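You operate a simulated robot arm through the tools that you are given. There is no shell and no other tool. Be economical: measure what you need, move in short steps, check, and stop when the job is done.

You run a simulated robot arm. Do the job below in one go: nothing can be reset, and whatever is moved stays where it is left.

TASK
Put the red brush from the steel ledge under the taps in the yellow crate. Then fetch the beige heel with the smallest size on its label and set it in the green tray. Then close the right lasting drawer. Then put the blue rag on the steel ledge under the taps away on the top of the steel bench. Then take the granule shaker and put it on the job card. Do these in the order given. Set down upright: granule shaker.
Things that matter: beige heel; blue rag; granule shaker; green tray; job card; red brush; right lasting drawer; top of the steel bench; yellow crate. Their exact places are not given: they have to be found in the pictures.

It is judged by the outcome, as a careful person would: the job done as asked, and still so three seconds after it is handed in. It fails if anything else is knocked over, pushed out of place, dropped, spilled or broken.

THE ROBOT
A 6-joint arm with a two-finger parallel gripper on a trunk, on a base that drives. Base frame: it is fixed to the floor where the robot stands at the start and does not move with it; the origin is under the middle of the robot, x ahead of it, y to its left, z up; the surface under the hand at the start is at about z = 760. Readings come in mm, rad, newtons and seconds.
Its first joint turns from -2.897 to 2.897 rad. Places, roughly: beige heel [-6250, 250, 750]; blue rag (5x5x4 cm) [700, 500, 800]; granule shaker [750, 250, 750]; green tray [-1750, -2250, 750]; job card [250, 3000, 1000]; red brush (12x5x9 cm) [800, 0, 800]; right lasting drawer [-9300, -500, 700]; top of the steel bench [-9300, 3000, 900]; yellow crate [-1750, -250, 750]. Payload 3.43 kg.
The TCP is the grasp point between the finger pads, 34 mm short of the fingertips. In the tool frame z runs along the fingers and y along their closing line. The gripper opens to 128 mm. The fingers are 24 mm wide and 12 mm thick; the gripper's body (48 by 130 mm) begins 96 mm behind the TCP.
Orientation is told as [roll, pitch, yaw] about the base's x, y, z axes, in that order, counted from this pose: with the fingers straight down and closing along the base's y, the tool's x points along the base's -x, its y along +y and its z along -z.

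THE INTERFACE
- The arm moves only by the tool step_arm. Its argument "commands" is a list of rows, each a list of 7 numbers: the shift along the tool's x, y, z in mm, then the turn, a rotation vector about the tool's x, y, z in rad, then the opening, from 0 (shut) to 1 (fully open). In form: [[x, y, z, rx, ry, rz, jaw], ...]. A call has 1 to 10 rows; each row is the pose to reach, as a shift and turn from the pose commanded when the call began, along the tool's axes at that moment. A row lasts 0.2 s, in which the tool goes at most 50 mm and 0.15 rad; a call with a longer step from one row to the next is refused whole, and so is a gripper value outside its range. A pose out of reach is approached as far as the arm can. The call stops where the force on the tool passes 40 N (or 10 N more than at its start, if that is more) or the arm is blocked; 0.2 s more then pass. Each finger travels about 153 mm/s and halts on what it meets, pressing with about 40 N; the grip force reading is that of the motor and also rises with nothing between the fingers. The clock runs only during rows and for 0.2 s after the last one: add rows that repeat a pose to give the fingers time. The reply holds the time, the measured pose of the TCP, the force on the tool along the base axes, the opening and the grip force, in the units named above and with some noise, with the torque about the TCP (base axes, N m) and any sound that the robot's microphone picked up, and new pictures: "views" is both (left out), scene, wrist or none.
- Cameras (640 x 400 px; columns grow to the right, rows downward): "scene" is now at [173.7, 224, 1218.5]; the picture's right is [0.03, -1.00, 0.00], its down [-0.37, -0.01, -0.93] and it looks along [0.93, 0.03, -0.37] (base axes); focal length 283 px, centre (320, 200). "wrist" rides on the gripper at [76, -11, -160] in the tool frame; the picture's right is [0.15, 0.99, 0.00], its down [-0.88, 0.13, -0.46] and it looks along [-0.45, 0.07, 0.89] (tool axes); focal length 234 px, centre (320, 200).
- base_move(legs): drives the robot by 1 to 6 legs, each [ahead, left, turn to the left] in mm, mm and rad, along the robot's own axes; the way and the turn of a leg run together, so that a leg with both is an arc; at most 1500 mm and 3.142 rad a leg. The arm and the cameras ride along, it lands a little off, and it stops where it bumps. It gives what a move gives, and a new picture of the scene camera.
- head_to(pan, tilt): turns the head with the scene camera to pan (to the left, within 2.496 rad either way) and tilt (down, from -0.506 to 1.204), counted from straight ahead of the robot. It gives what a move gives, and a new picture of the scene camera.
- point_at(camera, pixels): for up to 12 pixels [column, row] of the newest picture of that camera ("zoom" is the newest enlarged one), the place [x, y, z] in the base frame of the surface seen there, good to about 2 mm. It takes no simulated time.
- close_up(camera, box): a new picture of the part [left, top, right, bottom] of that camera's present view, enlarged. It takes no simulated time.
- close_job(): hands the job in; it is judged then, once.

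Go step by step. Measure first, check grasps and placings, and put right what went wrong. The budget is 110 turns and 260 pictures, counting those below and the enlarged ones. Unless the task says otherwise, let go and move clear before handing in.

The tools are called after "Emit:" by a JSON object that holds its "op" and its "data". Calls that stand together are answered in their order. step_arm: Moves the arm, as the interface text tells. Its arguments: {"type":"object","properties":{"commands":{"type":"array","items":{"type":"array","items":{"type":"number"}}},"views":{"type":"string","enum":["both","scene","wrist","none"]}},"required":["commands"]} The other tools are called the same way: base_move (legs) drives the base; head_to (pan, tilt) turns the head that bears the scene camera; point_at (camera, pixels) gives the place of the surface under pixels of a picture; close_up (camera, box) takes an enlarged picture of a part of a camera's view; close_job () hands the job in.

At the start:

```text
clock: 0.0
eef_pos: [783.9, -86.6, 1086.8]
tcp_rot: [-0.003, 0.002, 0.0]
force: [-0.5, -0.2, 0.3]
moment: [-0.02, -0.02, 0.02]
width: 128.0
grip_force: 0.0
robot x, y, heading: [2.3, -0.6, 0.001]
head pan, tilt: [0.03, 0.38]
```

scene: 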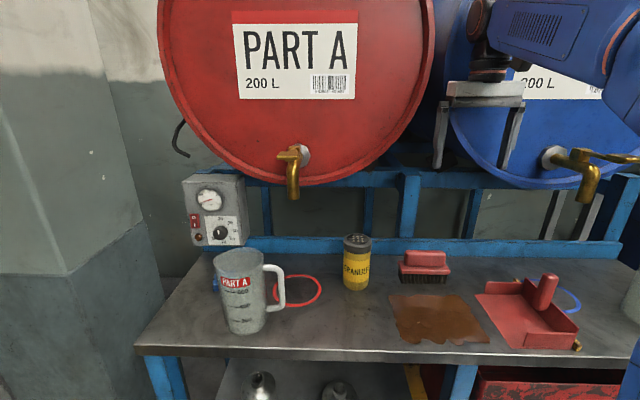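
wrist: 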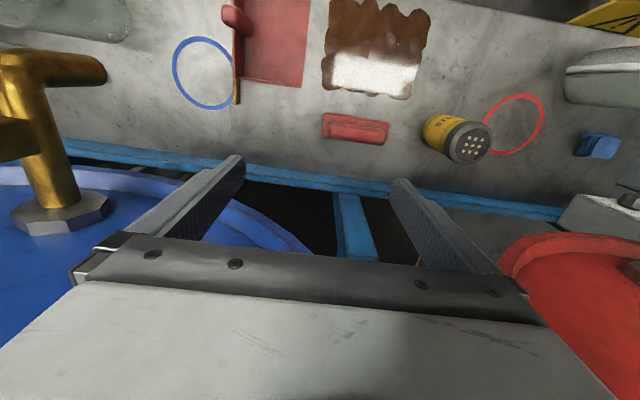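

The scene shows the red brush near (425,265), the shaker at (356,262), and the blue rag behind the jug near (215,285). I'll measure these first.

Emit:
{"op": "point_at", "data": {"camera": "scene", "pixels": [[425, 258], [403, 262], [447, 262], [425, 280], [357, 238], [356, 285], [292, 190], [578, 195], [475, 330], [216, 285], [360, 240], [590, 155]]}}

Emit:
{"op": "point_at", "data": {"camera": "wrist", "pixels": [[355, 128], [326, 125], [386, 133], [470, 145], [600, 146], [585, 155], [615, 140]]}}

Emit:
{"op": "close_up", "data": {"camera": "wrist", "box": [300, 80, 500, 180]}}

```text
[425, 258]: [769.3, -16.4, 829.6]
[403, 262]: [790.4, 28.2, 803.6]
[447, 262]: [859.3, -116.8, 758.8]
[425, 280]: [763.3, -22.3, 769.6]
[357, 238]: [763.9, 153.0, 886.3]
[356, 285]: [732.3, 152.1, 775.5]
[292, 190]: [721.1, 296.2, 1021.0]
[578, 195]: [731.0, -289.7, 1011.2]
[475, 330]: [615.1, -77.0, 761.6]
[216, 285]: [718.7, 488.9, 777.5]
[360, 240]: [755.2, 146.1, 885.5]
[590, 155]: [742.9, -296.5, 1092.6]
```

```text
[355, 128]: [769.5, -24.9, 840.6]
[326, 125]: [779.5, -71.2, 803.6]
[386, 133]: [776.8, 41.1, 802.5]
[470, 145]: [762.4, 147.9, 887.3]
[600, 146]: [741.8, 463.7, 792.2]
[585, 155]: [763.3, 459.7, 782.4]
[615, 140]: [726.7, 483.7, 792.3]
```

```text
3.20 times, centred on (400, 130) of wrist
```

zoom: 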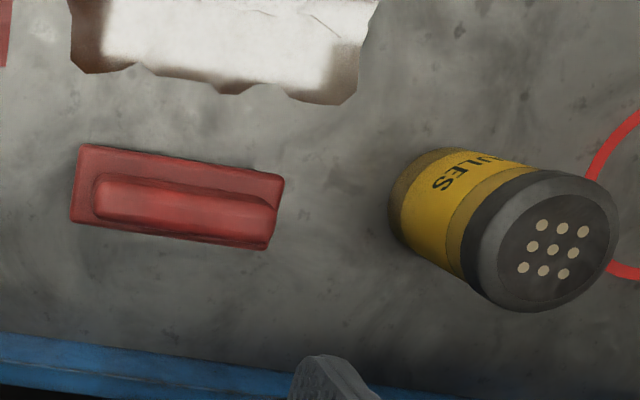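

The brush lies along y around (778,-16), top z 840. I'll check how far the drums and rail come out before lowering there.

Emit:
{"op": "point_at", "data": {"camera": "scene", "pixels": [[410, 140], [430, 60], [340, 180], [408, 200], [350, 245], [450, 243], [560, 180], [470, 110], [250, 100], [500, 180]]}}

Emit:
{"op": "step_arm", "data": {"commands": [[0, 0, 0, 0, 0, 0.15, 1], [0, 0, 0, 0, 0, 0.3, 1], [0, 0, 0, 0, 0, 0.45, 1], [0, 0, 0, 0, 0, 0.6, 1], [0, 0, 0, 0, 0, 0.75, 1], [0, 0, 0, 0, 0, 0.9, 1], [0, 0, 0, 0, 0, 1.05, 1], [0, 0, 0, 0, 0, 1.2, 1], [0, 0, 0, 0, 0, 1.35, 1], [0, 0, 0, 0, 0, 1.5, 1]]}}

```text
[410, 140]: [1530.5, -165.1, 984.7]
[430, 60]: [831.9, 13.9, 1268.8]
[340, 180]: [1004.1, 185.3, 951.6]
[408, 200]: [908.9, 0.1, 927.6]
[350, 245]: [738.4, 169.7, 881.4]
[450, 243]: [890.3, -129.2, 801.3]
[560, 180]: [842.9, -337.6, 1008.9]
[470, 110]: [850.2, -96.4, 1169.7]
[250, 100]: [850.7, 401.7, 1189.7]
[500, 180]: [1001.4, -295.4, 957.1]
```

```text
clock: 1.6
eef_pos: [778.0, -82.9, 1088.6]
tcp_rot: [-0.002, -0.001, -1.002]
force: [-21.3, 1.4, -0.2]
moment: [-0.17, -1.74, 0.82]
width: 118.6
grip_force: 0.1
robot x, y, heading: [-1.8, -0.9, 0.006]
head pan, tilt: [0.03, 0.38]
stopped in row 7: the force on the tool passed its limit at 49 N (the readings are from after the stop); the commanded pose is now the measured one
```

scene: 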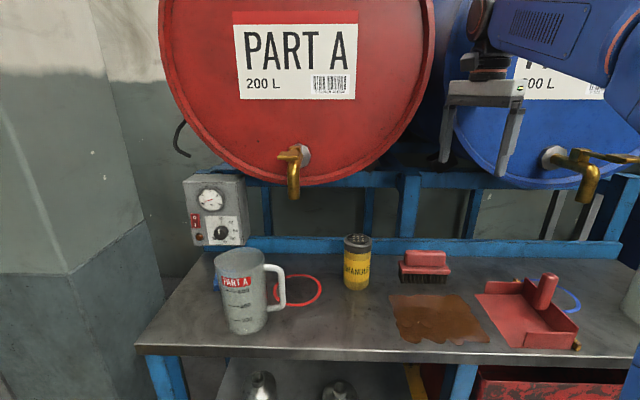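
wrist: 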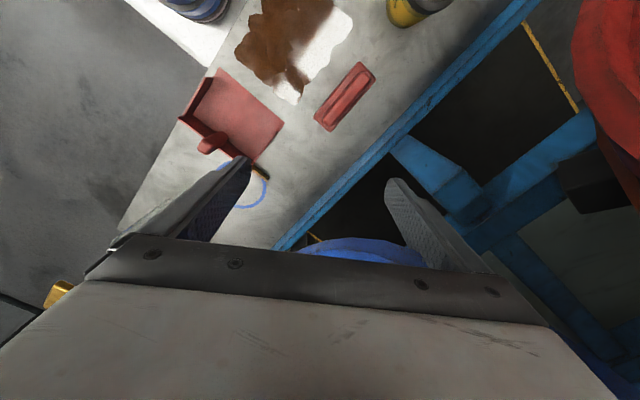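

A finger touched the blue drum's face (x≈843). I'll back off toward me, finish the turn, then come down in the gap between the drums.

Emit:
{"op": "step_arm", "data": {"commands": [[20, -34, 0, 0, 0, 0, 0.8], [56, -45, 0, 0, 0, 0, 0.75], [76, -20, 0, 0, 0, 0.14, 0.75], [76, -20, 0, 0, 0, 0.28, 0.75], [76, -20, 0, 0, 0, 0.42, 0.75], [76, -20, 0, 0, 0, 0.569, 0.75], [76, -20, 40, 0, 0, 0.569, 0.75], [76, -20, 85, 0, 0, 0.569, 0.75], [76, -20, 130, 0, 0, 0.569, 0.75], [76, -20, 160, 0, 0, 0.569, 0.75]]}}

```text
clock: 3.8
eef_pos: [719.0, -28.7, 926.5]
tcp_rot: [0.0, -0.001, -1.573]
force: [0.3, -0.1, 0.0]
moment: [0.03, 0.0, 0.01]
width: 96.2
grip_force: 0.0
robot x, y, heading: [-1.2, 1.3, 0.001]
head pan, tilt: [0.03, 0.38]
```

scene: 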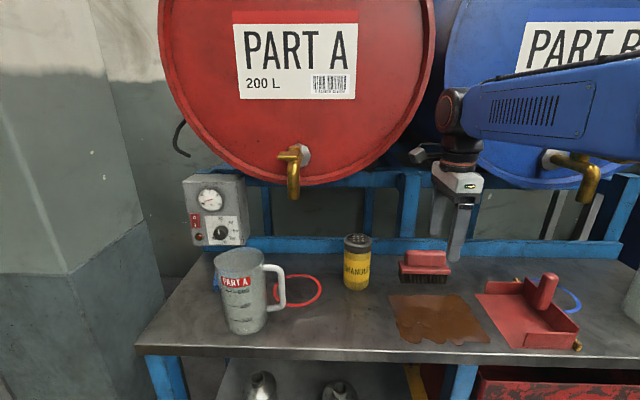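
wrist: 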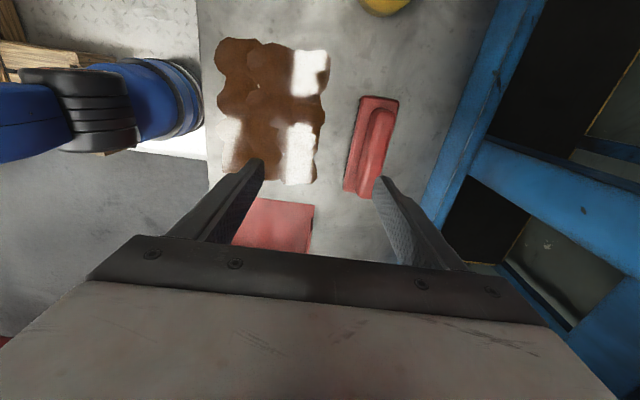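

Clear now. I'll go 59 mm forward over the brush, then down to z≈815 and close.

Emit:
{"op": "step_arm", "data": {"commands": [[4, 30, 0, 0, 0, 0, 0.7], [4, 58, 0, 0, 0, 0, 0.65], [4, 58, 40, 0, 0, 0, 0.65], [4, 58, 80, 0, 0, 0, 0.65], [4, 58, 112, 0, 0, 0, 0.65], [4, 58, 112, 0, 0, 0, 0.65]]}}

```text
clock: 5.2
eef_pos: [780.5, -24.3, 816.1]
tcp_rot: [0.0, -0.001, -1.571]
force: [-0.6, 0.2, 0.2]
moment: [0.0, 0.0, 0.0]
width: 83.2
grip_force: 0.1
robot x, y, heading: [2.2, -0.4, 0.003]
head pan, tilt: [0.03, 0.38]
```

scene: 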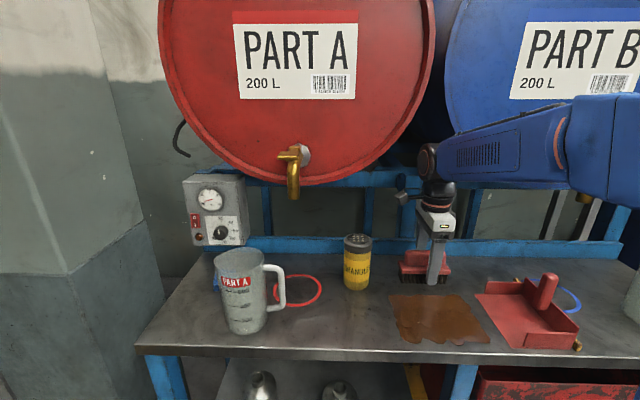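
wrist: 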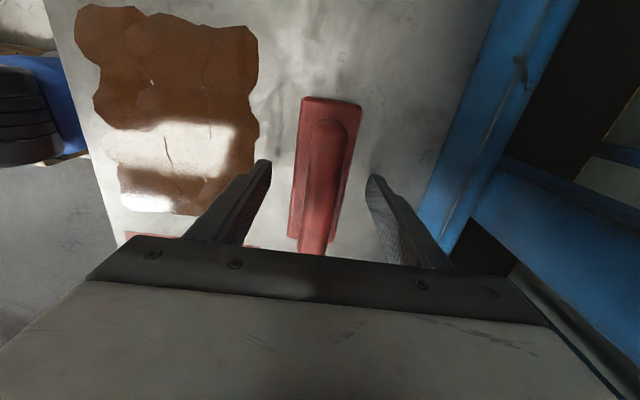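

The brush sits between the fingers; closing and lifting slightly.

Emit:
{"op": "step_arm", "data": {"commands": [[0, 0, 0, 0, 0, 0, 0.4], [0, 0, 0, 0, 0, 0, 0.2], [0, 0, 0, 0, 0, 0, 0.2], [0, 0, 0, 0, 0, 0, 0.0], [0, 0, 0, 0, 0, 0, 0.0], [0, 0, -30, 0, 0, 0, 0.0], [0, 0, -50, 0, 0, 0, 0.0]]}}

```text
clock: 6.8
eef_pos: [780.0, -24.1, 865.6]
tcp_rot: [0.0, 0.001, -1.574]
force: [0.0, -0.4, -2.5]
moment: [-0.01, -0.01, -0.01]
width: 43.3
grip_force: 39.7
robot x, y, heading: [-1.7, 3.1, -0.002]
head pan, tilt: [0.03, 0.38]
```

scene: 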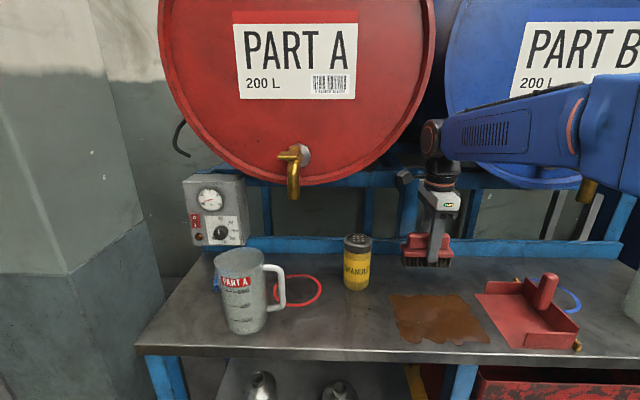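
wrist: 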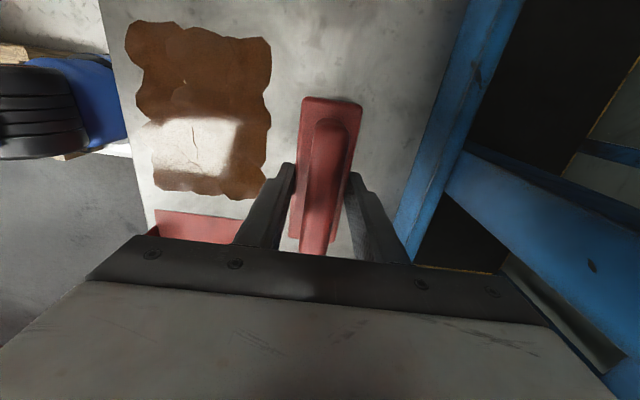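

Held (43 mm). Now retract toward me and up for travel, clear of drums.

Emit:
{"op": "step_arm", "data": {"commands": [[0, -45, 0, 0, 0, 0, 0], [0, -90, 0, 0, 0, 0, 0], [0, -135, -10, 0, 0, 0, 0], [0, -180, -20, 0, 0, 0, 0], [0, -225, -40, 0, 0, 0, 0], [0, -265, -65, 0, 0, 0, 0], [0, -300, -100, 0, 0, 0, 0]], "views": "none"}}

Emit:
{"op": "head_to", "data": {"pan": 2.4, "tilt": 0.2}}

Emit:
{"op": "head_to", "data": {"pan": -2.4, "tilt": 0.2}}

```text
clock: 8.4
eef_pos: [482.8, -25.6, 964.9]
tcp_rot: [0.0, 0.0, -1.571]
force: [0.4, 0.6, -2.2]
moment: [-0.01, 0.04, 0.01]
width: 43.2
grip_force: 39.6
robot x, y, heading: [1.7, 0.3, -0.005]
head pan, tilt: [0.03, 0.38]
```

```text
clock: 10.6
eef_pos: [482.3, -28.2, 965.7]
tcp_rot: [0.0, 0.001, -1.573]
force: [0.1, -0.2, -0.8]
moment: [-0.04, -0.02, -0.02]
width: 43.1
grip_force: 39.9
robot x, y, heading: [-1.8, -4.7, -0.0]
head pan, tilt: [2.4, 0.201]
```

scene: 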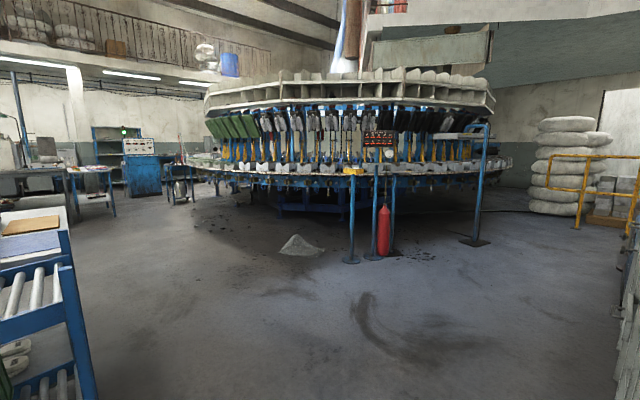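

```text
clock: 14.4
eef_pos: [482.8, -25.8, 966.0]
tcp_rot: [0.001, 0.002, -1.574]
force: [0.5, 0.2, 0.2]
moment: [-0.01, 0.0, 0.03]
width: 43.3
grip_force: 40.0
robot x, y, heading: [-2.4, 1.2, -0.0]
head pan, tilt: [-2.4, 0.201]
```

scene: 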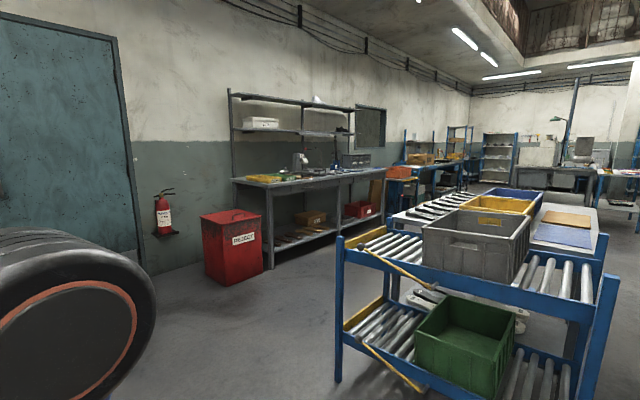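

Behind me, a roller stand carries the yellow crate near (490,205). Measuring it and the stand's edges.

Emit:
{"op": "point_at", "data": {"camera": "scene", "pixels": [[497, 203], [495, 210], [470, 240], [430, 228], [526, 240], [338, 240], [615, 280], [600, 208], [405, 215], [262, 178], [370, 180], [520, 200]]}}

Emit:
{"op": "close_up", "data": {"camera": "scene", "box": [380, 150, 640, 310]}}

Emit:
{"op": "close_up", "data": {"camera": "scene", "box": [220, 90, 480, 250]}}

```text
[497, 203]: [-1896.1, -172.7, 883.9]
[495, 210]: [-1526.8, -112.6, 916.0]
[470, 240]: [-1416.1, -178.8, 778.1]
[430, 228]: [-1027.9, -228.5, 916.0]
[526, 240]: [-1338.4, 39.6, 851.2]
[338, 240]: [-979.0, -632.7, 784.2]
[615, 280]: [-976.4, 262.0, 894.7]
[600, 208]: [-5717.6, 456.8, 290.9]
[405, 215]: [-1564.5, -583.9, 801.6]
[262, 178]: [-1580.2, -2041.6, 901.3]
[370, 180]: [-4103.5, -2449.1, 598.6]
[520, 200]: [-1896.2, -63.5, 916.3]
```

```text
2.46 times, centred on (510, 230) of scene
```

zoom: 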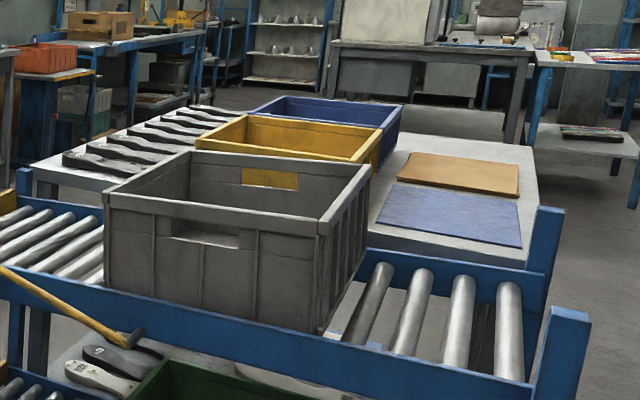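

```text
2.46 times, centred on (350, 170) of scene
```

zoom: 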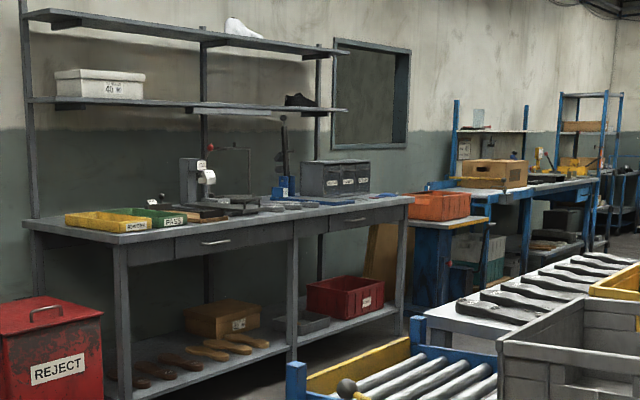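

The yellow crate sits between grey and blue crates. I'll get its corners and the table's near-aisle edge.

Emit:
{"op": "point_at", "data": {"camera": "scene", "pixels": [[462, 208], [531, 215], [480, 196], [535, 203], [393, 217], [445, 194], [406, 222], [233, 181], [383, 181], [290, 177], [273, 181], [240, 290]]}}

```text
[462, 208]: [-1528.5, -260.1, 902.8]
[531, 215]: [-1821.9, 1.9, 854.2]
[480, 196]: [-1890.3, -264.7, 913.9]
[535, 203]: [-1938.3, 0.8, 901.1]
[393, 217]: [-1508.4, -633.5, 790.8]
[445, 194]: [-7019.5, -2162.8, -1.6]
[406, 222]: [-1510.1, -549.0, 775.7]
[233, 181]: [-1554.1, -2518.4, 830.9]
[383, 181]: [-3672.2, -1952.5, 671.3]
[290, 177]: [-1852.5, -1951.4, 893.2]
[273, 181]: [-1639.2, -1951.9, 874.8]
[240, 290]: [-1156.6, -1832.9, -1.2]
```

Crate spans x −1527…−1895, y −265…0, rim z 916; aisle between it and the wall bench looks free. I'll check my right side before driving.

Emit:
{"op": "head_to", "data": {"pan": -1.6, "tilt": 0.5}}

```text
clock: 15.5
eef_pos: [482.9, -27.3, 965.4]
tcp_rot: [0.0, 0.0, -1.573]
force: [-0.2, 0.3, -0.7]
moment: [0.01, -0.02, -0.02]
width: 43.4
grip_force: 40.1
robot x, y, heading: [2.7, -0.1, -0.001]
head pan, tilt: [-1.6, 0.499]
```

scene: 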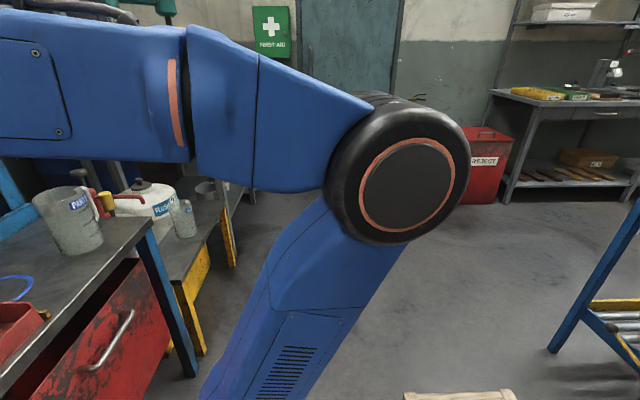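

Something wooden shows at (460,395), and a side bench is at left. Measuring these.

Emit:
{"op": "point_at", "data": {"camera": "scene", "pixels": [[460, 396], [235, 260], [190, 370], [250, 200], [500, 300], [320, 350], [410, 395], [515, 395]]}}

Emit:
{"op": "head_to", "data": {"pan": -1.9, "tilt": 1.0}}

```text
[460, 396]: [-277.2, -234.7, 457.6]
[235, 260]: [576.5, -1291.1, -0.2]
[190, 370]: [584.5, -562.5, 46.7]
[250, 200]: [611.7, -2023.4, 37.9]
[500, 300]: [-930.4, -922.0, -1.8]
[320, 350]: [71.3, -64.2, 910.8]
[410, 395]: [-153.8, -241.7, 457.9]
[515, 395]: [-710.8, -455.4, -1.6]
```

```text
clock: 16.4
eef_pos: [482.6, -27.5, 964.3]
tcp_rot: [-0.001, 0.001, -1.573]
force: [-0.7, -0.5, -1.1]
moment: [-0.04, -0.02, 0.0]
width: 43.1
grip_force: 39.7
robot x, y, heading: [-2.0, -0.6, 0.005]
head pan, tilt: [-1.901, 1.0]
```

scene: 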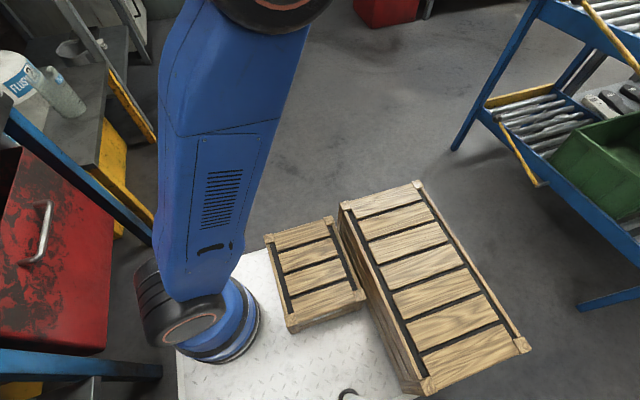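

The wooden boxes appear to ride on my own deck. Measuring the base footprint.

Emit:
{"op": "point_at", "data": {"camera": "scene", "pixels": [[418, 183], [341, 205], [525, 347], [330, 220], [268, 240], [185, 370], [265, 255], [240, 300], [425, 385]]}}

```text
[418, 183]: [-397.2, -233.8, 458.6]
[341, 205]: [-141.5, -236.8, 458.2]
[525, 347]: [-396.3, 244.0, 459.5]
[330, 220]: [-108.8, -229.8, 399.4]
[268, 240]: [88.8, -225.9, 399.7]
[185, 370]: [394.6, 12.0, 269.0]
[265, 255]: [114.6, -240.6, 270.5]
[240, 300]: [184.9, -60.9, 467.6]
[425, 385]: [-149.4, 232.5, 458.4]
```

My deck spans about ±400 by ±250 mm. The route: back right to (−250,−1200), turn left 90°, sidestep left to x≈−1711.

Emit:
{"op": "base_move", "data": {"legs": [[-250, -1200, 0], [0, 0, 1.571], [0, 1461, 0]]}}

Emit:
{"op": "head_to", "data": {"pan": 0, "tilt": 0.5}}

```text
clock: 33.3
eef_pos: [-1673.3, -677.7, 966.2]
tcp_rot: [0.0, -0.002, -0.034]
force: [0.4, 0.3, -1.8]
moment: [0.02, -0.03, 0.01]
width: 43.2
grip_force: 40.0
robot x, y, heading: [-1715.9, -1160.5, 1.537]
head pan, tilt: [-1.901, 1.0]
```

scene: 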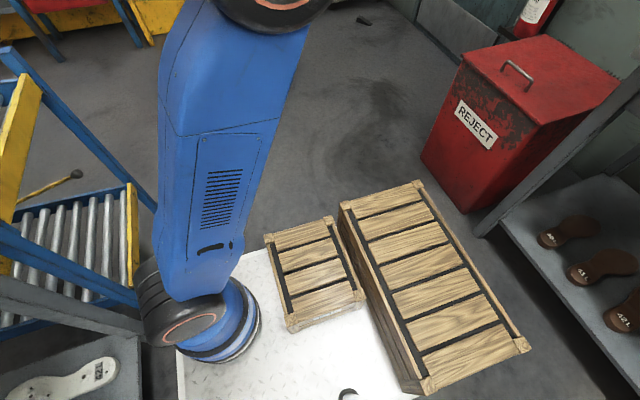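

```text
clock: 35.1
eef_pos: [-1674.2, -676.0, 965.1]
tcp_rot: [0.0, 0.001, -0.035]
force: [-0.2, -0.3, -1.6]
moment: [-0.03, -0.03, -0.04]
width: 43.4
grip_force: 40.0
robot x, y, heading: [-1715.5, -1157.2, 1.535]
head pan, tilt: [0.0, 0.499]
```

scene: 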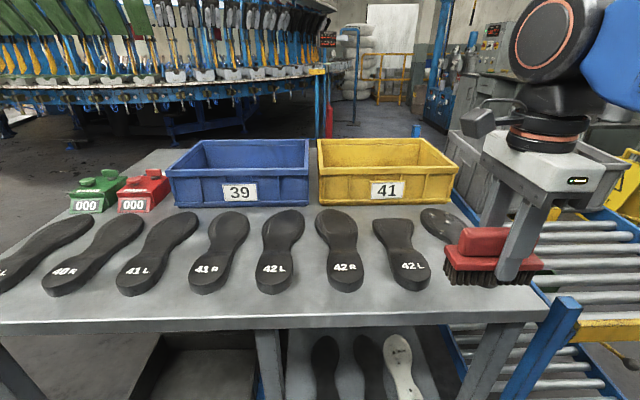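

The yellow crate (41) is ahead. Measuring rim, interior, and soles in between.

Emit:
{"op": "point_at", "data": {"camera": "scene", "pixels": [[320, 172], [458, 173], [448, 140], [320, 140], [385, 155], [385, 165], [360, 210], [345, 225], [410, 235], [330, 325], [500, 300], [390, 142]]}}

```text
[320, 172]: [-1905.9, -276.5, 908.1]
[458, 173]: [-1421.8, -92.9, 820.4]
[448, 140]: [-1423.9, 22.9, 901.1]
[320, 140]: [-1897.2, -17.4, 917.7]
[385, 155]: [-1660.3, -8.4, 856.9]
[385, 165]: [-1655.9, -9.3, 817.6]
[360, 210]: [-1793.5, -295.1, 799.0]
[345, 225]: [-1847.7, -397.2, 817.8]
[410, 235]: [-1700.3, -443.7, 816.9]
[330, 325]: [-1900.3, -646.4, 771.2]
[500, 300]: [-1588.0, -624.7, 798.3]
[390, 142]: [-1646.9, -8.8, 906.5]
```

Brush bottom is 55 mm under the TCP, so I raise 90 mm then move over the crate centre (−1710,−150).

Emit:
{"op": "step_arm", "data": {"commands": [[0, 0, -45, 0, 0, 0, 0], [10, 0, -90, 0, 0, 0, 0], [20, 48, -90, 0, 0, 0, 0], [30, 96, -90, 0, 0, 0, 0], [40, 144, -90, 0, 0, 0, 0], [50, 192, -90, 0, 0, 0, 0], [54, 240, -90, 0, 0, 0, 0], [54, 288, -90, 0, 0, 0, 0], [54, 336, -90, 0, 0, 0, 0], [54, 384, -90, 0, 0, 0, 0]], "views": "none"}}

Emit:
{"op": "step_arm", "data": {"commands": [[0, 48, 0, 0, 0, 0, 0], [0, 96, 0, 0, 0, 0, 0], [0, 140, 0, 0, 0, 0, 0], [0, 140, 0, 0, 0, 0, 0]]}}

```text
clock: 37.4
eef_pos: [-1714.3, -292.6, 1058.3]
tcp_rot: [0.002, 0.0, -0.035]
force: [-1.0, -0.5, 0.7]
moment: [0.1, -0.01, 0.01]
width: 43.1
grip_force: 40.2
robot x, y, heading: [-1718.4, -1155.5, 1.54]
head pan, tilt: [0.0, 0.499]
```

```text
clock: 38.4
eef_pos: [-1710.0, -150.4, 1053.6]
tcp_rot: [-0.001, -0.001, -0.034]
force: [0.7, -0.4, -1.5]
moment: [-0.03, -0.01, 0.01]
width: 43.0
grip_force: 40.6
robot x, y, heading: [-1717.2, -1159.3, 1.535]
head pan, tilt: [0.0, 0.499]
```

scene: 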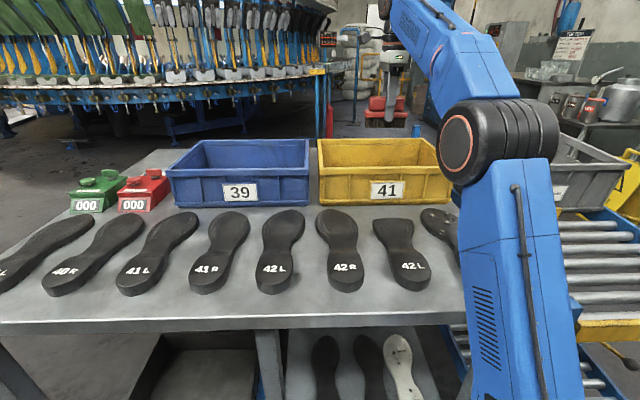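
wrist: 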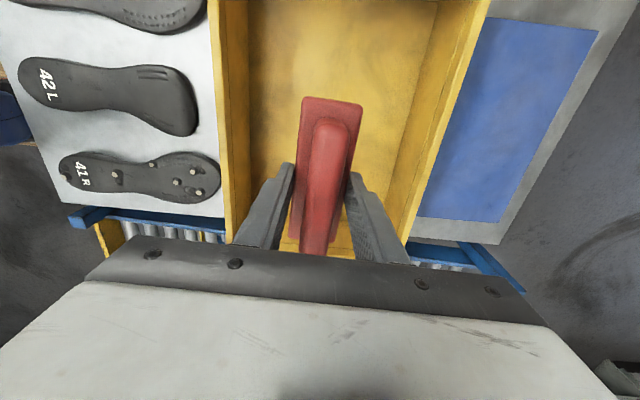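

Brush is over the crate, clear of both walls. Checking floor height then lowering.

Emit:
{"op": "point_at", "data": {"camera": "wrist", "pixels": [[380, 60], [270, 100], [235, 120], [440, 120], [245, 210], [410, 200]]}}

```text
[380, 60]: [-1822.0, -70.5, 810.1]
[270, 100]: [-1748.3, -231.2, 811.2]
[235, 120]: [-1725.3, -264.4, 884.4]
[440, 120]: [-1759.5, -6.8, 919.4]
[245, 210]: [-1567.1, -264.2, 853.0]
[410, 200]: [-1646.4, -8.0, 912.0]
```

Floor at z≈810: lower to TCP ≈868, release, and rise.

Emit:
{"op": "step_arm", "data": {"commands": [[0, 0, 45, 0, 0, 0, 0], [0, 0, 90, 0, 0, 0, 0], [0, 0, 135, 0, 0, 0, 0], [0, 0, 170, 0, 0, 0, 0], [0, 0, 180, 0, 0, 0, 0], [0, 0, 185, 0, 0, 0, 0], [0, 0, 185, 0, 0, 0, 0]], "views": "none"}}

Emit:
{"op": "step_arm", "data": {"commands": [[0, 0, 0, 0, 0, 0, 0.3], [0, 0, 0, 0, 0, 0, 0.7], [0, 0, 0, 0, 0, 0, 0.7], [0, 0, -40, 0, 0, 0, 0.7], [0, 0, -90, 0, 0, 0, 0.7], [0, 0, -140, 0, 0, 0, 0.7], [0, 0, -190, 0, 0, 0, 0.7]]}}

```text
clock: 40.0
eef_pos: [-1707.5, -149.9, 869.3]
tcp_rot: [0.0, -0.001, -0.035]
force: [-1.2, -0.7, -0.4]
moment: [-0.03, 0.02, 0.0]
width: 43.3
grip_force: 40.4
robot x, y, heading: [-1715.9, -1158.4, 1.534]
head pan, tilt: [0.0, 0.499]
```

```text
clock: 41.5
eef_pos: [-1708.9, -153.0, 1059.5]
tcp_rot: [0.0, 0.002, -0.034]
force: [0.0, -0.8, 0.4]
moment: [0.0, 0.03, 0.0]
width: 89.7
grip_force: 0.1
robot x, y, heading: [-1714.4, -1159.2, 1.536]
head pan, tilt: [0.0, 0.499]
```

scene: 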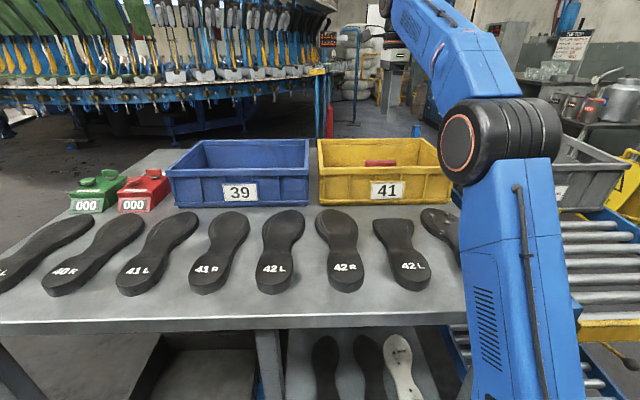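
wrist: 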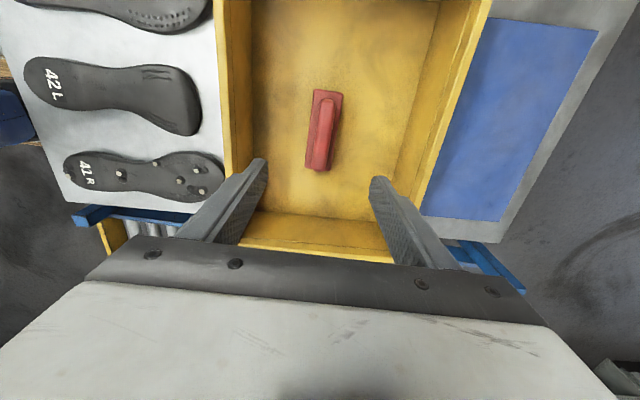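

The brush stands in the yellow crate. Now retract the arm and look toward the heels near (−6250,250).

Emit:
{"op": "step_arm", "data": {"commands": [[0, -48, 0, 0, 0, 0, 0.7], [0, -96, 0, 0, 0, 0, 0.7], [0, -144, 0, 0, 0, 0, 0.7], [0, -192, 0, 0, 0, 0, 0.7], [0, -240, 0, 0, 0, 0, 0.7], [0, -288, 0, 0, 0, 0, 0.7], [0, -336, 0, 0, 0, 0, 0.7], [0, -384, 0, 0, 0, 0, 0.7], [0, -432, 0, 0, 0, 0, 0.7], [0, -480, 0, 0, 0, 0, 0.7]], "views": "none"}}

Emit:
{"op": "head_to", "data": {"pan": 1.4, "tilt": 0.3}}

Emit:
{"op": "head_to", "data": {"pan": 2.49, "tilt": 0.4}}

```text
clock: 43.8
eef_pos: [-1725.9, -633.0, 1060.8]
tcp_rot: [-0.002, 0.0, -0.032]
force: [-0.4, 0.6, -0.2]
moment: [-0.12, -0.03, 0.03]
width: 89.4
grip_force: 0.0
robot x, y, heading: [-1716.3, -1158.0, 1.537]
head pan, tilt: [0.0, 0.499]
```

```text
clock: 45.3
eef_pos: [-1724.8, -633.0, 1061.7]
tcp_rot: [0.0, 0.0, -0.034]
force: [0.6, 0.3, -0.1]
moment: [-0.01, 0.02, 0.01]
width: 89.6
grip_force: 0.0
robot x, y, heading: [-1716.4, -1160.0, 1.538]
head pan, tilt: [1.4, 0.3]
```

scene: 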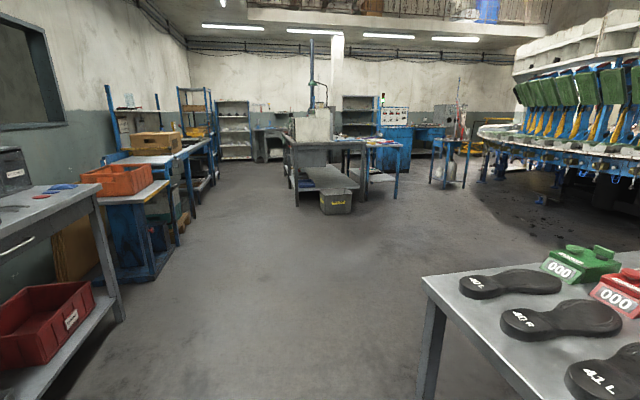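

```text
clock: 46.6
eef_pos: [-1725.8, -632.6, 1063.1]
tcp_rot: [-0.001, 0.0, -0.034]
force: [0.0, -0.4, 0.1]
moment: [-0.01, -0.01, 0.05]
width: 89.3
grip_force: 0.2
robot x, y, heading: [-1715.7, -1157.0, 1.538]
head pan, tilt: [2.491, 0.4]
```

scene: 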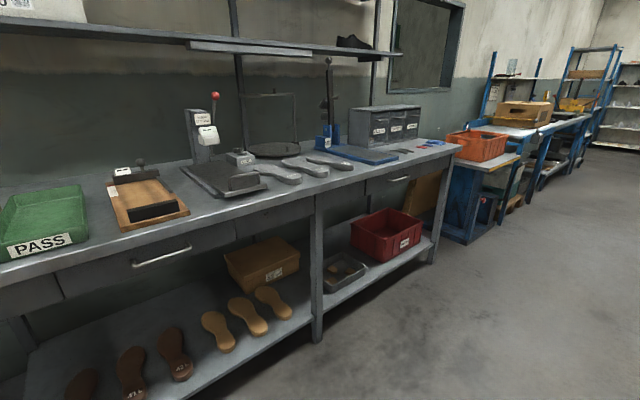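

The green PASS tray is at (45,225) here; the heels should be on the island bench seen in the earlier view. Measuring the tray, then looking back.

Emit:
{"op": "point_at", "data": {"camera": "scene", "pixels": [[45, 222], [88, 212], [72, 238], [5, 250], [80, 185], [10, 190], [150, 215], [100, 236], [50, 205]]}}

Emit:
{"op": "head_to", "data": {"pan": 1.4, "tilt": 0.3}}

Emit:
{"op": "close_up", "data": {"camera": "scene", "box": [270, 90, 480, 220]}}

Emit:
{"op": "point_at", "data": {"camera": "scene", "pixels": [[290, 145], [362, 150], [300, 190], [348, 160], [390, 150], [375, 142], [335, 200], [160, 160], [200, 140], [150, 280], [430, 285], [445, 160]]}}

```text
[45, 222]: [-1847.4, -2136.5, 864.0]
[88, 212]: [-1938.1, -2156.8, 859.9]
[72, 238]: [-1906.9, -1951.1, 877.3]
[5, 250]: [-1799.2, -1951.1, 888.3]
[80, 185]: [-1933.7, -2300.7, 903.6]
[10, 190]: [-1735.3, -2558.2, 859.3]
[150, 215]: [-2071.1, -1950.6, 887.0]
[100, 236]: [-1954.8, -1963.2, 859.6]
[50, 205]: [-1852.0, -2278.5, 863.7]
```

```text
clock: 47.9
eef_pos: [-1725.3, -633.6, 1062.0]
tcp_rot: [0.0, -0.001, -0.034]
force: [0.1, 0.0, 0.6]
moment: [0.02, 0.02, 0.0]
width: 89.7
grip_force: 0.2
robot x, y, heading: [-1718.4, -1159.2, 1.539]
head pan, tilt: [1.4, 0.3]
```

scene: 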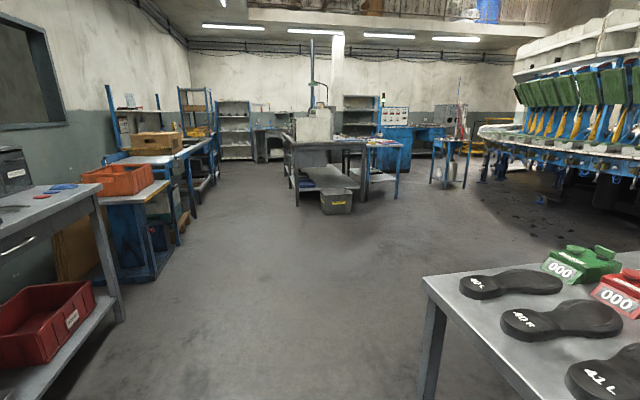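

```text
3.05 times, centred on (375, 155) of scene
```

zoom: 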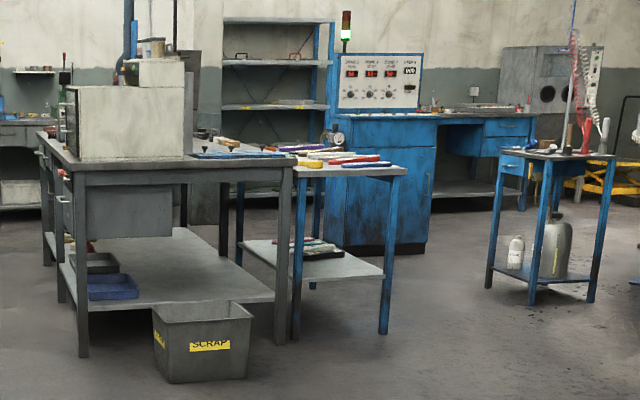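

```text
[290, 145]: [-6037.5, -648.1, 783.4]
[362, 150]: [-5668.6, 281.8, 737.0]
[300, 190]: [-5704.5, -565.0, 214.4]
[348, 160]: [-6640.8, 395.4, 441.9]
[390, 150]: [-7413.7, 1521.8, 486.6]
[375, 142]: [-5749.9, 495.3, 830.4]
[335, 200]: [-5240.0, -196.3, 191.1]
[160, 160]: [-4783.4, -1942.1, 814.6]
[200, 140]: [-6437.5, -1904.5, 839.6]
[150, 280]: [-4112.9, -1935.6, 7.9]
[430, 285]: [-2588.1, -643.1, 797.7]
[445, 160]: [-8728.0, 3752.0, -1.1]
```

Heels should be near the island bench about (−6250,250). I'll drive closer: strafe left, turn to face −x, and go ahead.

Emit:
{"op": "base_move", "data": {"legs": [[-60, 1480, 0], [0, 0, 1.6], [1400, 0, 0]]}}

Emit:
{"op": "head_to", "data": {"pan": -0.3, "tilt": 0.3}}

Emit:
{"op": "close_up", "data": {"camera": "scene", "box": [160, 50, 480, 250]}}

```text
clock: 65.7
eef_pos: [-5130.7, -1072.5, 1063.8]
tcp_rot: [-0.001, -0.001, 1.51]
force: [0.1, -0.4, -1.1]
moment: [0.02, -0.03, -0.01]
width: 89.7
grip_force: 0.2
robot x, y, heading: [-4605.0, -1074.9, 3.084]
head pan, tilt: [1.4, 0.3]
```

scene: 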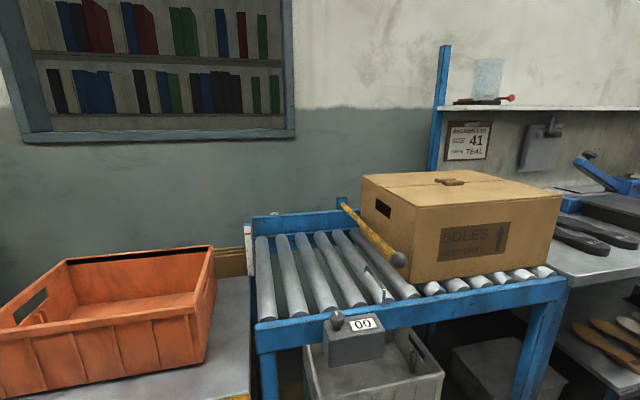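

```text
clock: 67.5
eef_pos: [-5130.8, -1072.6, 1063.2]
tcp_rot: [0.0, 0.0, 1.508]
force: [0.3, -0.3, -0.6]
moment: [-0.01, -0.01, 0.01]
width: 89.5
grip_force: 0.1
robot x, y, heading: [-4608.1, -1078.7, 3.083]
head pan, tilt: [-0.3, 0.3]
```

scene: 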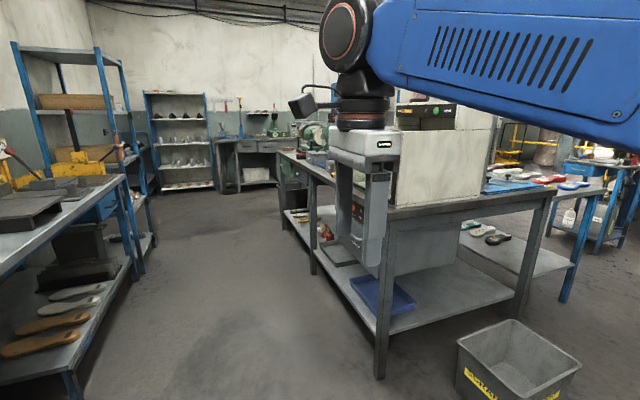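

```text
2.00 times, centred on (320, 150) of scene
```

zoom: 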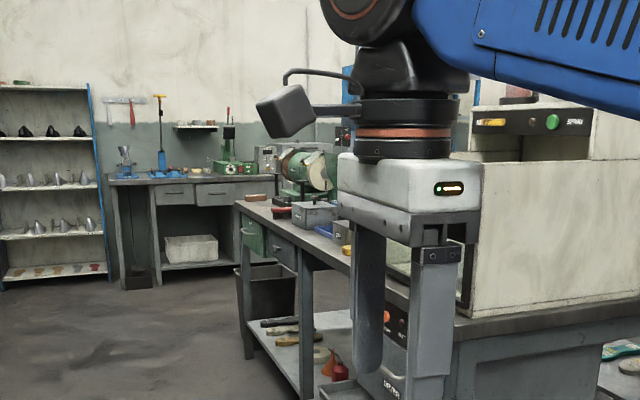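

The coloured soles/heels are on the far (+y) side of the island. I'll back a little and strafe right to view that side.

Emit:
{"op": "base_move", "data": {"legs": [[-250, 0, 0.05], [0, -1500, 0], [0, -400, 0]]}}

Emit:
{"op": "head_to", "data": {"pan": 0.15, "tilt": 0.3}}

Emit:
{"op": "close_up", "data": {"camera": "scene", "box": [120, 100, 440, 300]}}

```text
clock: 78.3
eef_pos: [-4861.5, 783.9, 1062.8]
tcp_rot: [-0.001, 0.001, 1.548]
force: [-0.1, 0.1, -0.1]
moment: [-0.02, -0.02, 0.01]
width: 89.3
grip_force: 0.1
robot x, y, heading: [-4335.5, 802.2, 3.119]
head pan, tilt: [-0.3, 0.3]
```

scene: 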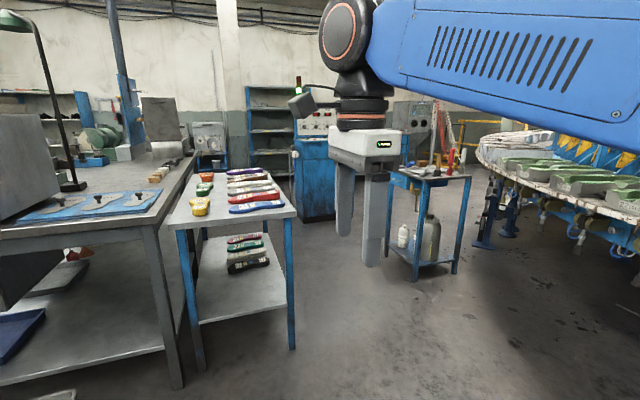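

```text
clock: 79.2
eef_pos: [-4863.4, 785.2, 1064.5]
tcp_rot: [0.0, 0.0, 1.548]
force: [0.0, 0.9, 0.3]
moment: [0.02, -0.01, -0.02]
width: 89.6
grip_force: 0.0
robot x, y, heading: [-4337.2, 798.4, 3.122]
head pan, tilt: [0.15, 0.3]
```

scene: 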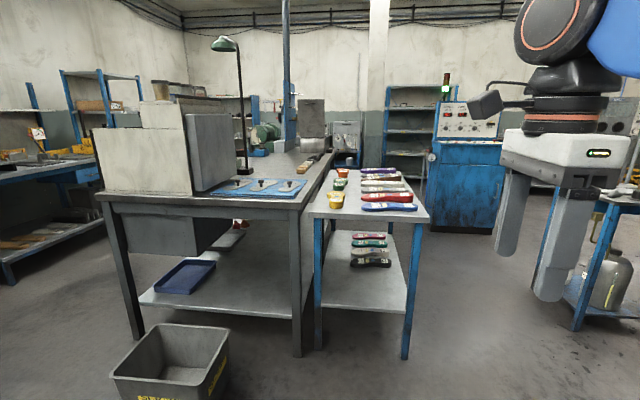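

```text
2.00 times, centred on (280, 200) of scene
```

zoom: 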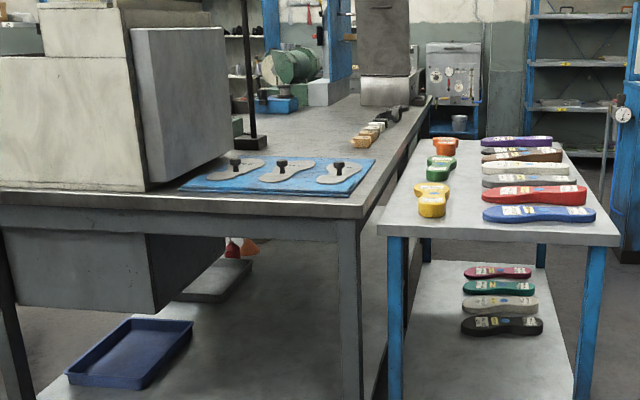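

A row of beige heels is on the island's right edge (around scene 310,162). Measuring and enlarging.

Emit:
{"op": "close_up", "data": {"camera": "scene", "box": [280, 145, 360, 195]}}

Emit:
{"op": "point_at", "data": {"camera": "scene", "pixels": [[303, 170], [308, 164], [311, 161], [315, 157], [322, 150], [300, 195], [335, 152], [320, 215], [428, 217], [390, 172], [400, 225], [302, 208]]}}

```text
8.00 times, centred on (320, 170) of scene
```

zoom: 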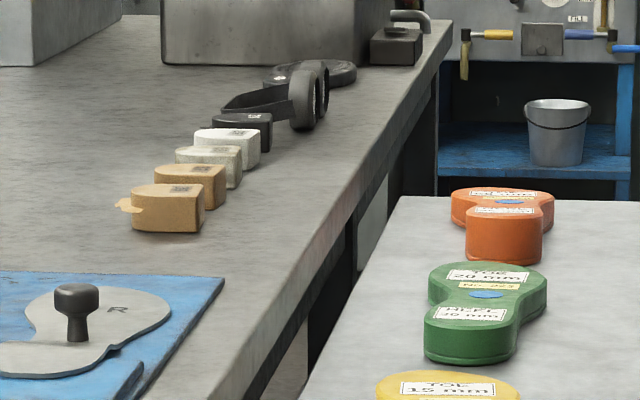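

```text
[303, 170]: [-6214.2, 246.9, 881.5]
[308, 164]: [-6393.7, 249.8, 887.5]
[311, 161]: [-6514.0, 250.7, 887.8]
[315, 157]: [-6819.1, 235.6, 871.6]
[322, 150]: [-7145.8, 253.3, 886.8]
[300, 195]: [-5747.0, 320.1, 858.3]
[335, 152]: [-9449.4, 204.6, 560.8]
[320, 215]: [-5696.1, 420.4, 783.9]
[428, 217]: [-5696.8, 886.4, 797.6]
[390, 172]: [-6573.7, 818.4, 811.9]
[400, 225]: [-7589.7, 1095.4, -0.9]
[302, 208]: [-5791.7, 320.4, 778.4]
```

Bench edge y≈320, heels near (−6214…−6520, 250). I'll approach from the front; check the scrap bin's extent.

Emit:
{"op": "point_at", "data": {"camera": "scene", "pixels": [[228, 328], [205, 395], [150, 325], [113, 375], [225, 370], [300, 345], [405, 355], [318, 340]]}}

```text
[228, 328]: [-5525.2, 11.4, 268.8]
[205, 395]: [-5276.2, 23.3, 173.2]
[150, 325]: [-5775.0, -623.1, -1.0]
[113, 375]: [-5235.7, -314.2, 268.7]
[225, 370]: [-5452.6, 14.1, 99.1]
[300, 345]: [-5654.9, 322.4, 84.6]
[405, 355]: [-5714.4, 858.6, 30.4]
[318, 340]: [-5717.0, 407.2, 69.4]
```

Bin clear if I stay at y≈340. Driving in front of the bench.

Emit:
{"op": "base_move", "data": {"legs": [[0, 455, 0.02], [840, 0, 0]]}}

Emit:
{"op": "head_to", "data": {"pan": 0.05, "tilt": 0.45}}

Emit:
{"op": "close_up", "data": {"camera": "scene", "box": [240, 100, 440, 225]}}

```text
clock: 86.0
eef_pos: [-5704.5, 332.7, 1063.4]
tcp_rot: [0.001, 0.0, 1.559]
force: [0.3, -0.4, 0.2]
moment: [-0.02, -0.01, -0.01]
width: 89.4
grip_force: 0.0
robot x, y, heading: [-5181.6, 356.0, 3.133]
head pan, tilt: [0.15, 0.3]
```

scene: 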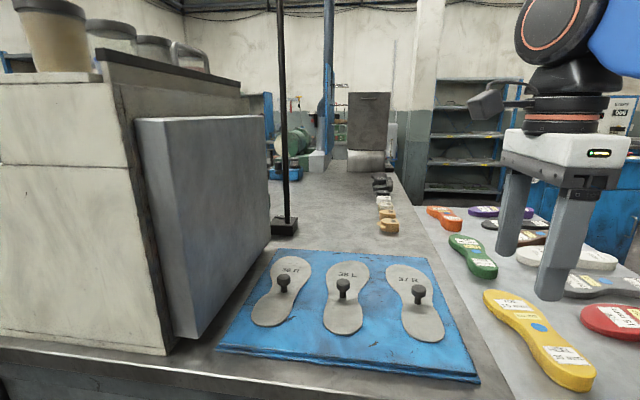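

```text
clock: 86.7
eef_pos: [-5705.8, 332.3, 1061.6]
tcp_rot: [-0.002, 0.002, 1.562]
force: [0.2, 0.0, -0.2]
moment: [0.01, -0.01, -0.03]
width: 89.5
grip_force: 0.0
robot x, y, heading: [-5182.8, 351.4, 3.127]
head pan, tilt: [0.051, 0.45]
```

scene: 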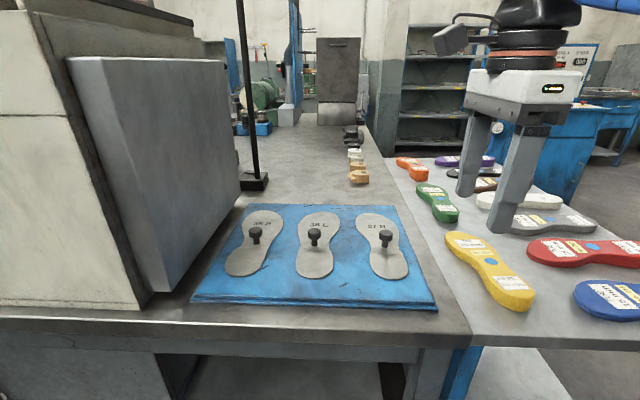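

```text
3.20 times, centred on (340, 162) of scene
```

zoom: 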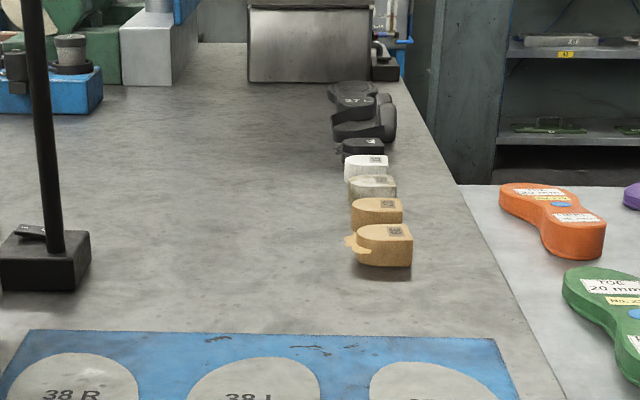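

Two tan heels, a greyish one, a white and a black; labels must be read close. Measuring the lamp post and heels before swinging the wrist camera over.

Emit:
{"op": "point_at", "data": {"camera": "scene", "pixels": [[253, 183], [250, 100], [242, 15], [360, 172], [358, 165], [356, 158], [355, 152], [368, 180], [350, 176], [230, 160], [357, 140], [369, 172]]}}

Emit:
{"op": "head_to", "data": {"pan": 0.3, "tilt": -0.2}}

```text
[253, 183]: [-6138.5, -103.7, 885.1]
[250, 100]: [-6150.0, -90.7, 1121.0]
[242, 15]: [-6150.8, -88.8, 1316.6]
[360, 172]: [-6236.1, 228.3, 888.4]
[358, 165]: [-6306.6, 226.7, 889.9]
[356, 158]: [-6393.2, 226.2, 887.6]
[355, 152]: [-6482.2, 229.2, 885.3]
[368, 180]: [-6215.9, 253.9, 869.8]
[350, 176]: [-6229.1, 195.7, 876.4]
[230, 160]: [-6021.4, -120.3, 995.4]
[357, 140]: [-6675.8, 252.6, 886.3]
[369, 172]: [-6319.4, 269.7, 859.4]
```

```text
clock: 87.8
eef_pos: [-5705.7, 331.6, 1063.2]
tcp_rot: [0.0, 0.0, 1.562]
force: [-0.2, -0.1, 0.1]
moment: [-0.02, -0.01, 0.03]
width: 89.6
grip_force: 0.0
robot x, y, heading: [-5179.9, 351.3, 3.129]
head pan, tilt: [0.3, -0.201]
```

scene: 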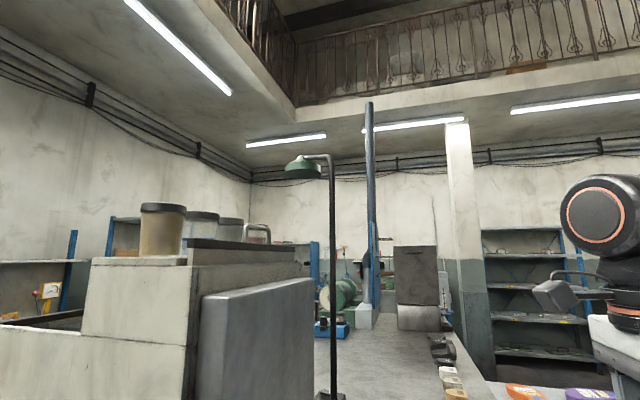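

Lamp post at (−6150,−90) — I'll stay at y>150. Rotating the tool a quarter turn so the fingers close along y and the camera looks along the row, while moving over it.

Emit:
{"op": "step_arm", "data": {"commands": [[10, 42, -10, 0, 0, -0.149, 0.7], [20, 84, -20, 0, 0, -0.298, 0.7], [30, 126, -20, 0, 0, -0.447, 0.7], [40, 168, -20, 0, 0, -0.596, 0.7], [50, 210, -20, 0, 0, -0.745, 0.7], [60, 252, -20, 0, 0, -0.894, 0.7], [70, 294, -20, 0, 0, -1.043, 0.7], [80, 336, -20, 0, 0, -1.192, 0.7], [90, 378, -20, 0, 0, -1.341, 0.7], [100, 400, -20, 0, 0, -1.49, 0.7]], "views": "none"}}

Emit:
{"op": "step_arm", "data": {"commands": [[0, 0, 20, 0, 0, -0.08, 0.7], [0, 0, 40, 0, 0, -0.08, 0.7]], "views": "wrist"}}

Emit:
{"op": "close_up", "data": {"camera": "wrist", "box": [240, 0, 400, 100]}}

```text
clock: 90.0
eef_pos: [-6104.4, 233.8, 1085.3]
tcp_rot: [0.002, -0.001, 3.053]
force: [2.0, -0.3, 1.2]
moment: [0.0, 0.07, 0.01]
width: 89.6
grip_force: 0.0
robot x, y, heading: [-5183.6, 352.5, 3.134]
head pan, tilt: [0.3, -0.201]
```

```text
clock: 90.6
eef_pos: [-6105.6, 236.0, 1042.0]
tcp_rot: [-0.001, 0.001, 3.13]
force: [0.0, -0.1, -0.5]
moment: [0.02, 0.05, 0.01]
width: 89.7
grip_force: 0.1
robot x, y, heading: [-5180.6, 354.4, 3.135]
head pan, tilt: [0.3, -0.201]
```

wrist: 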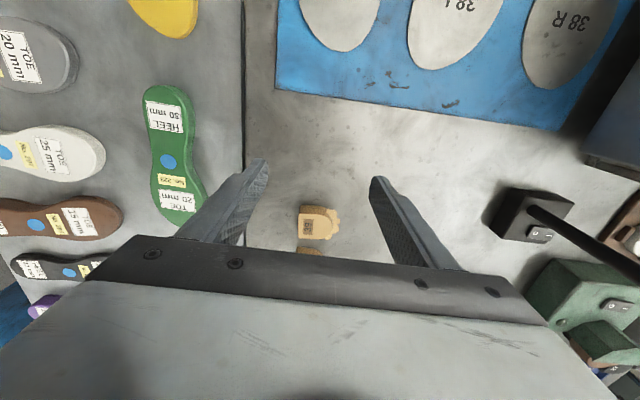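

```text
4.00 times, centred on (320, 50) of wrist
```

zoom: 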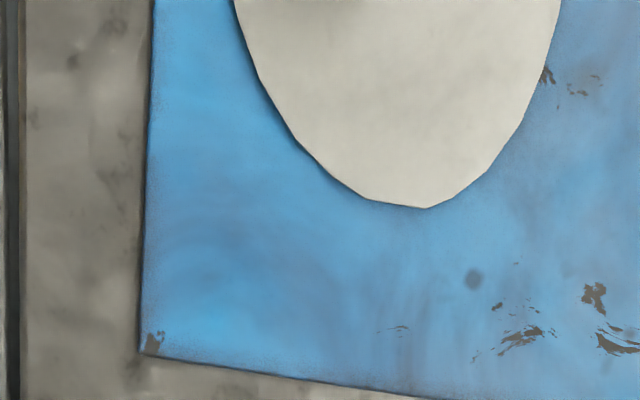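

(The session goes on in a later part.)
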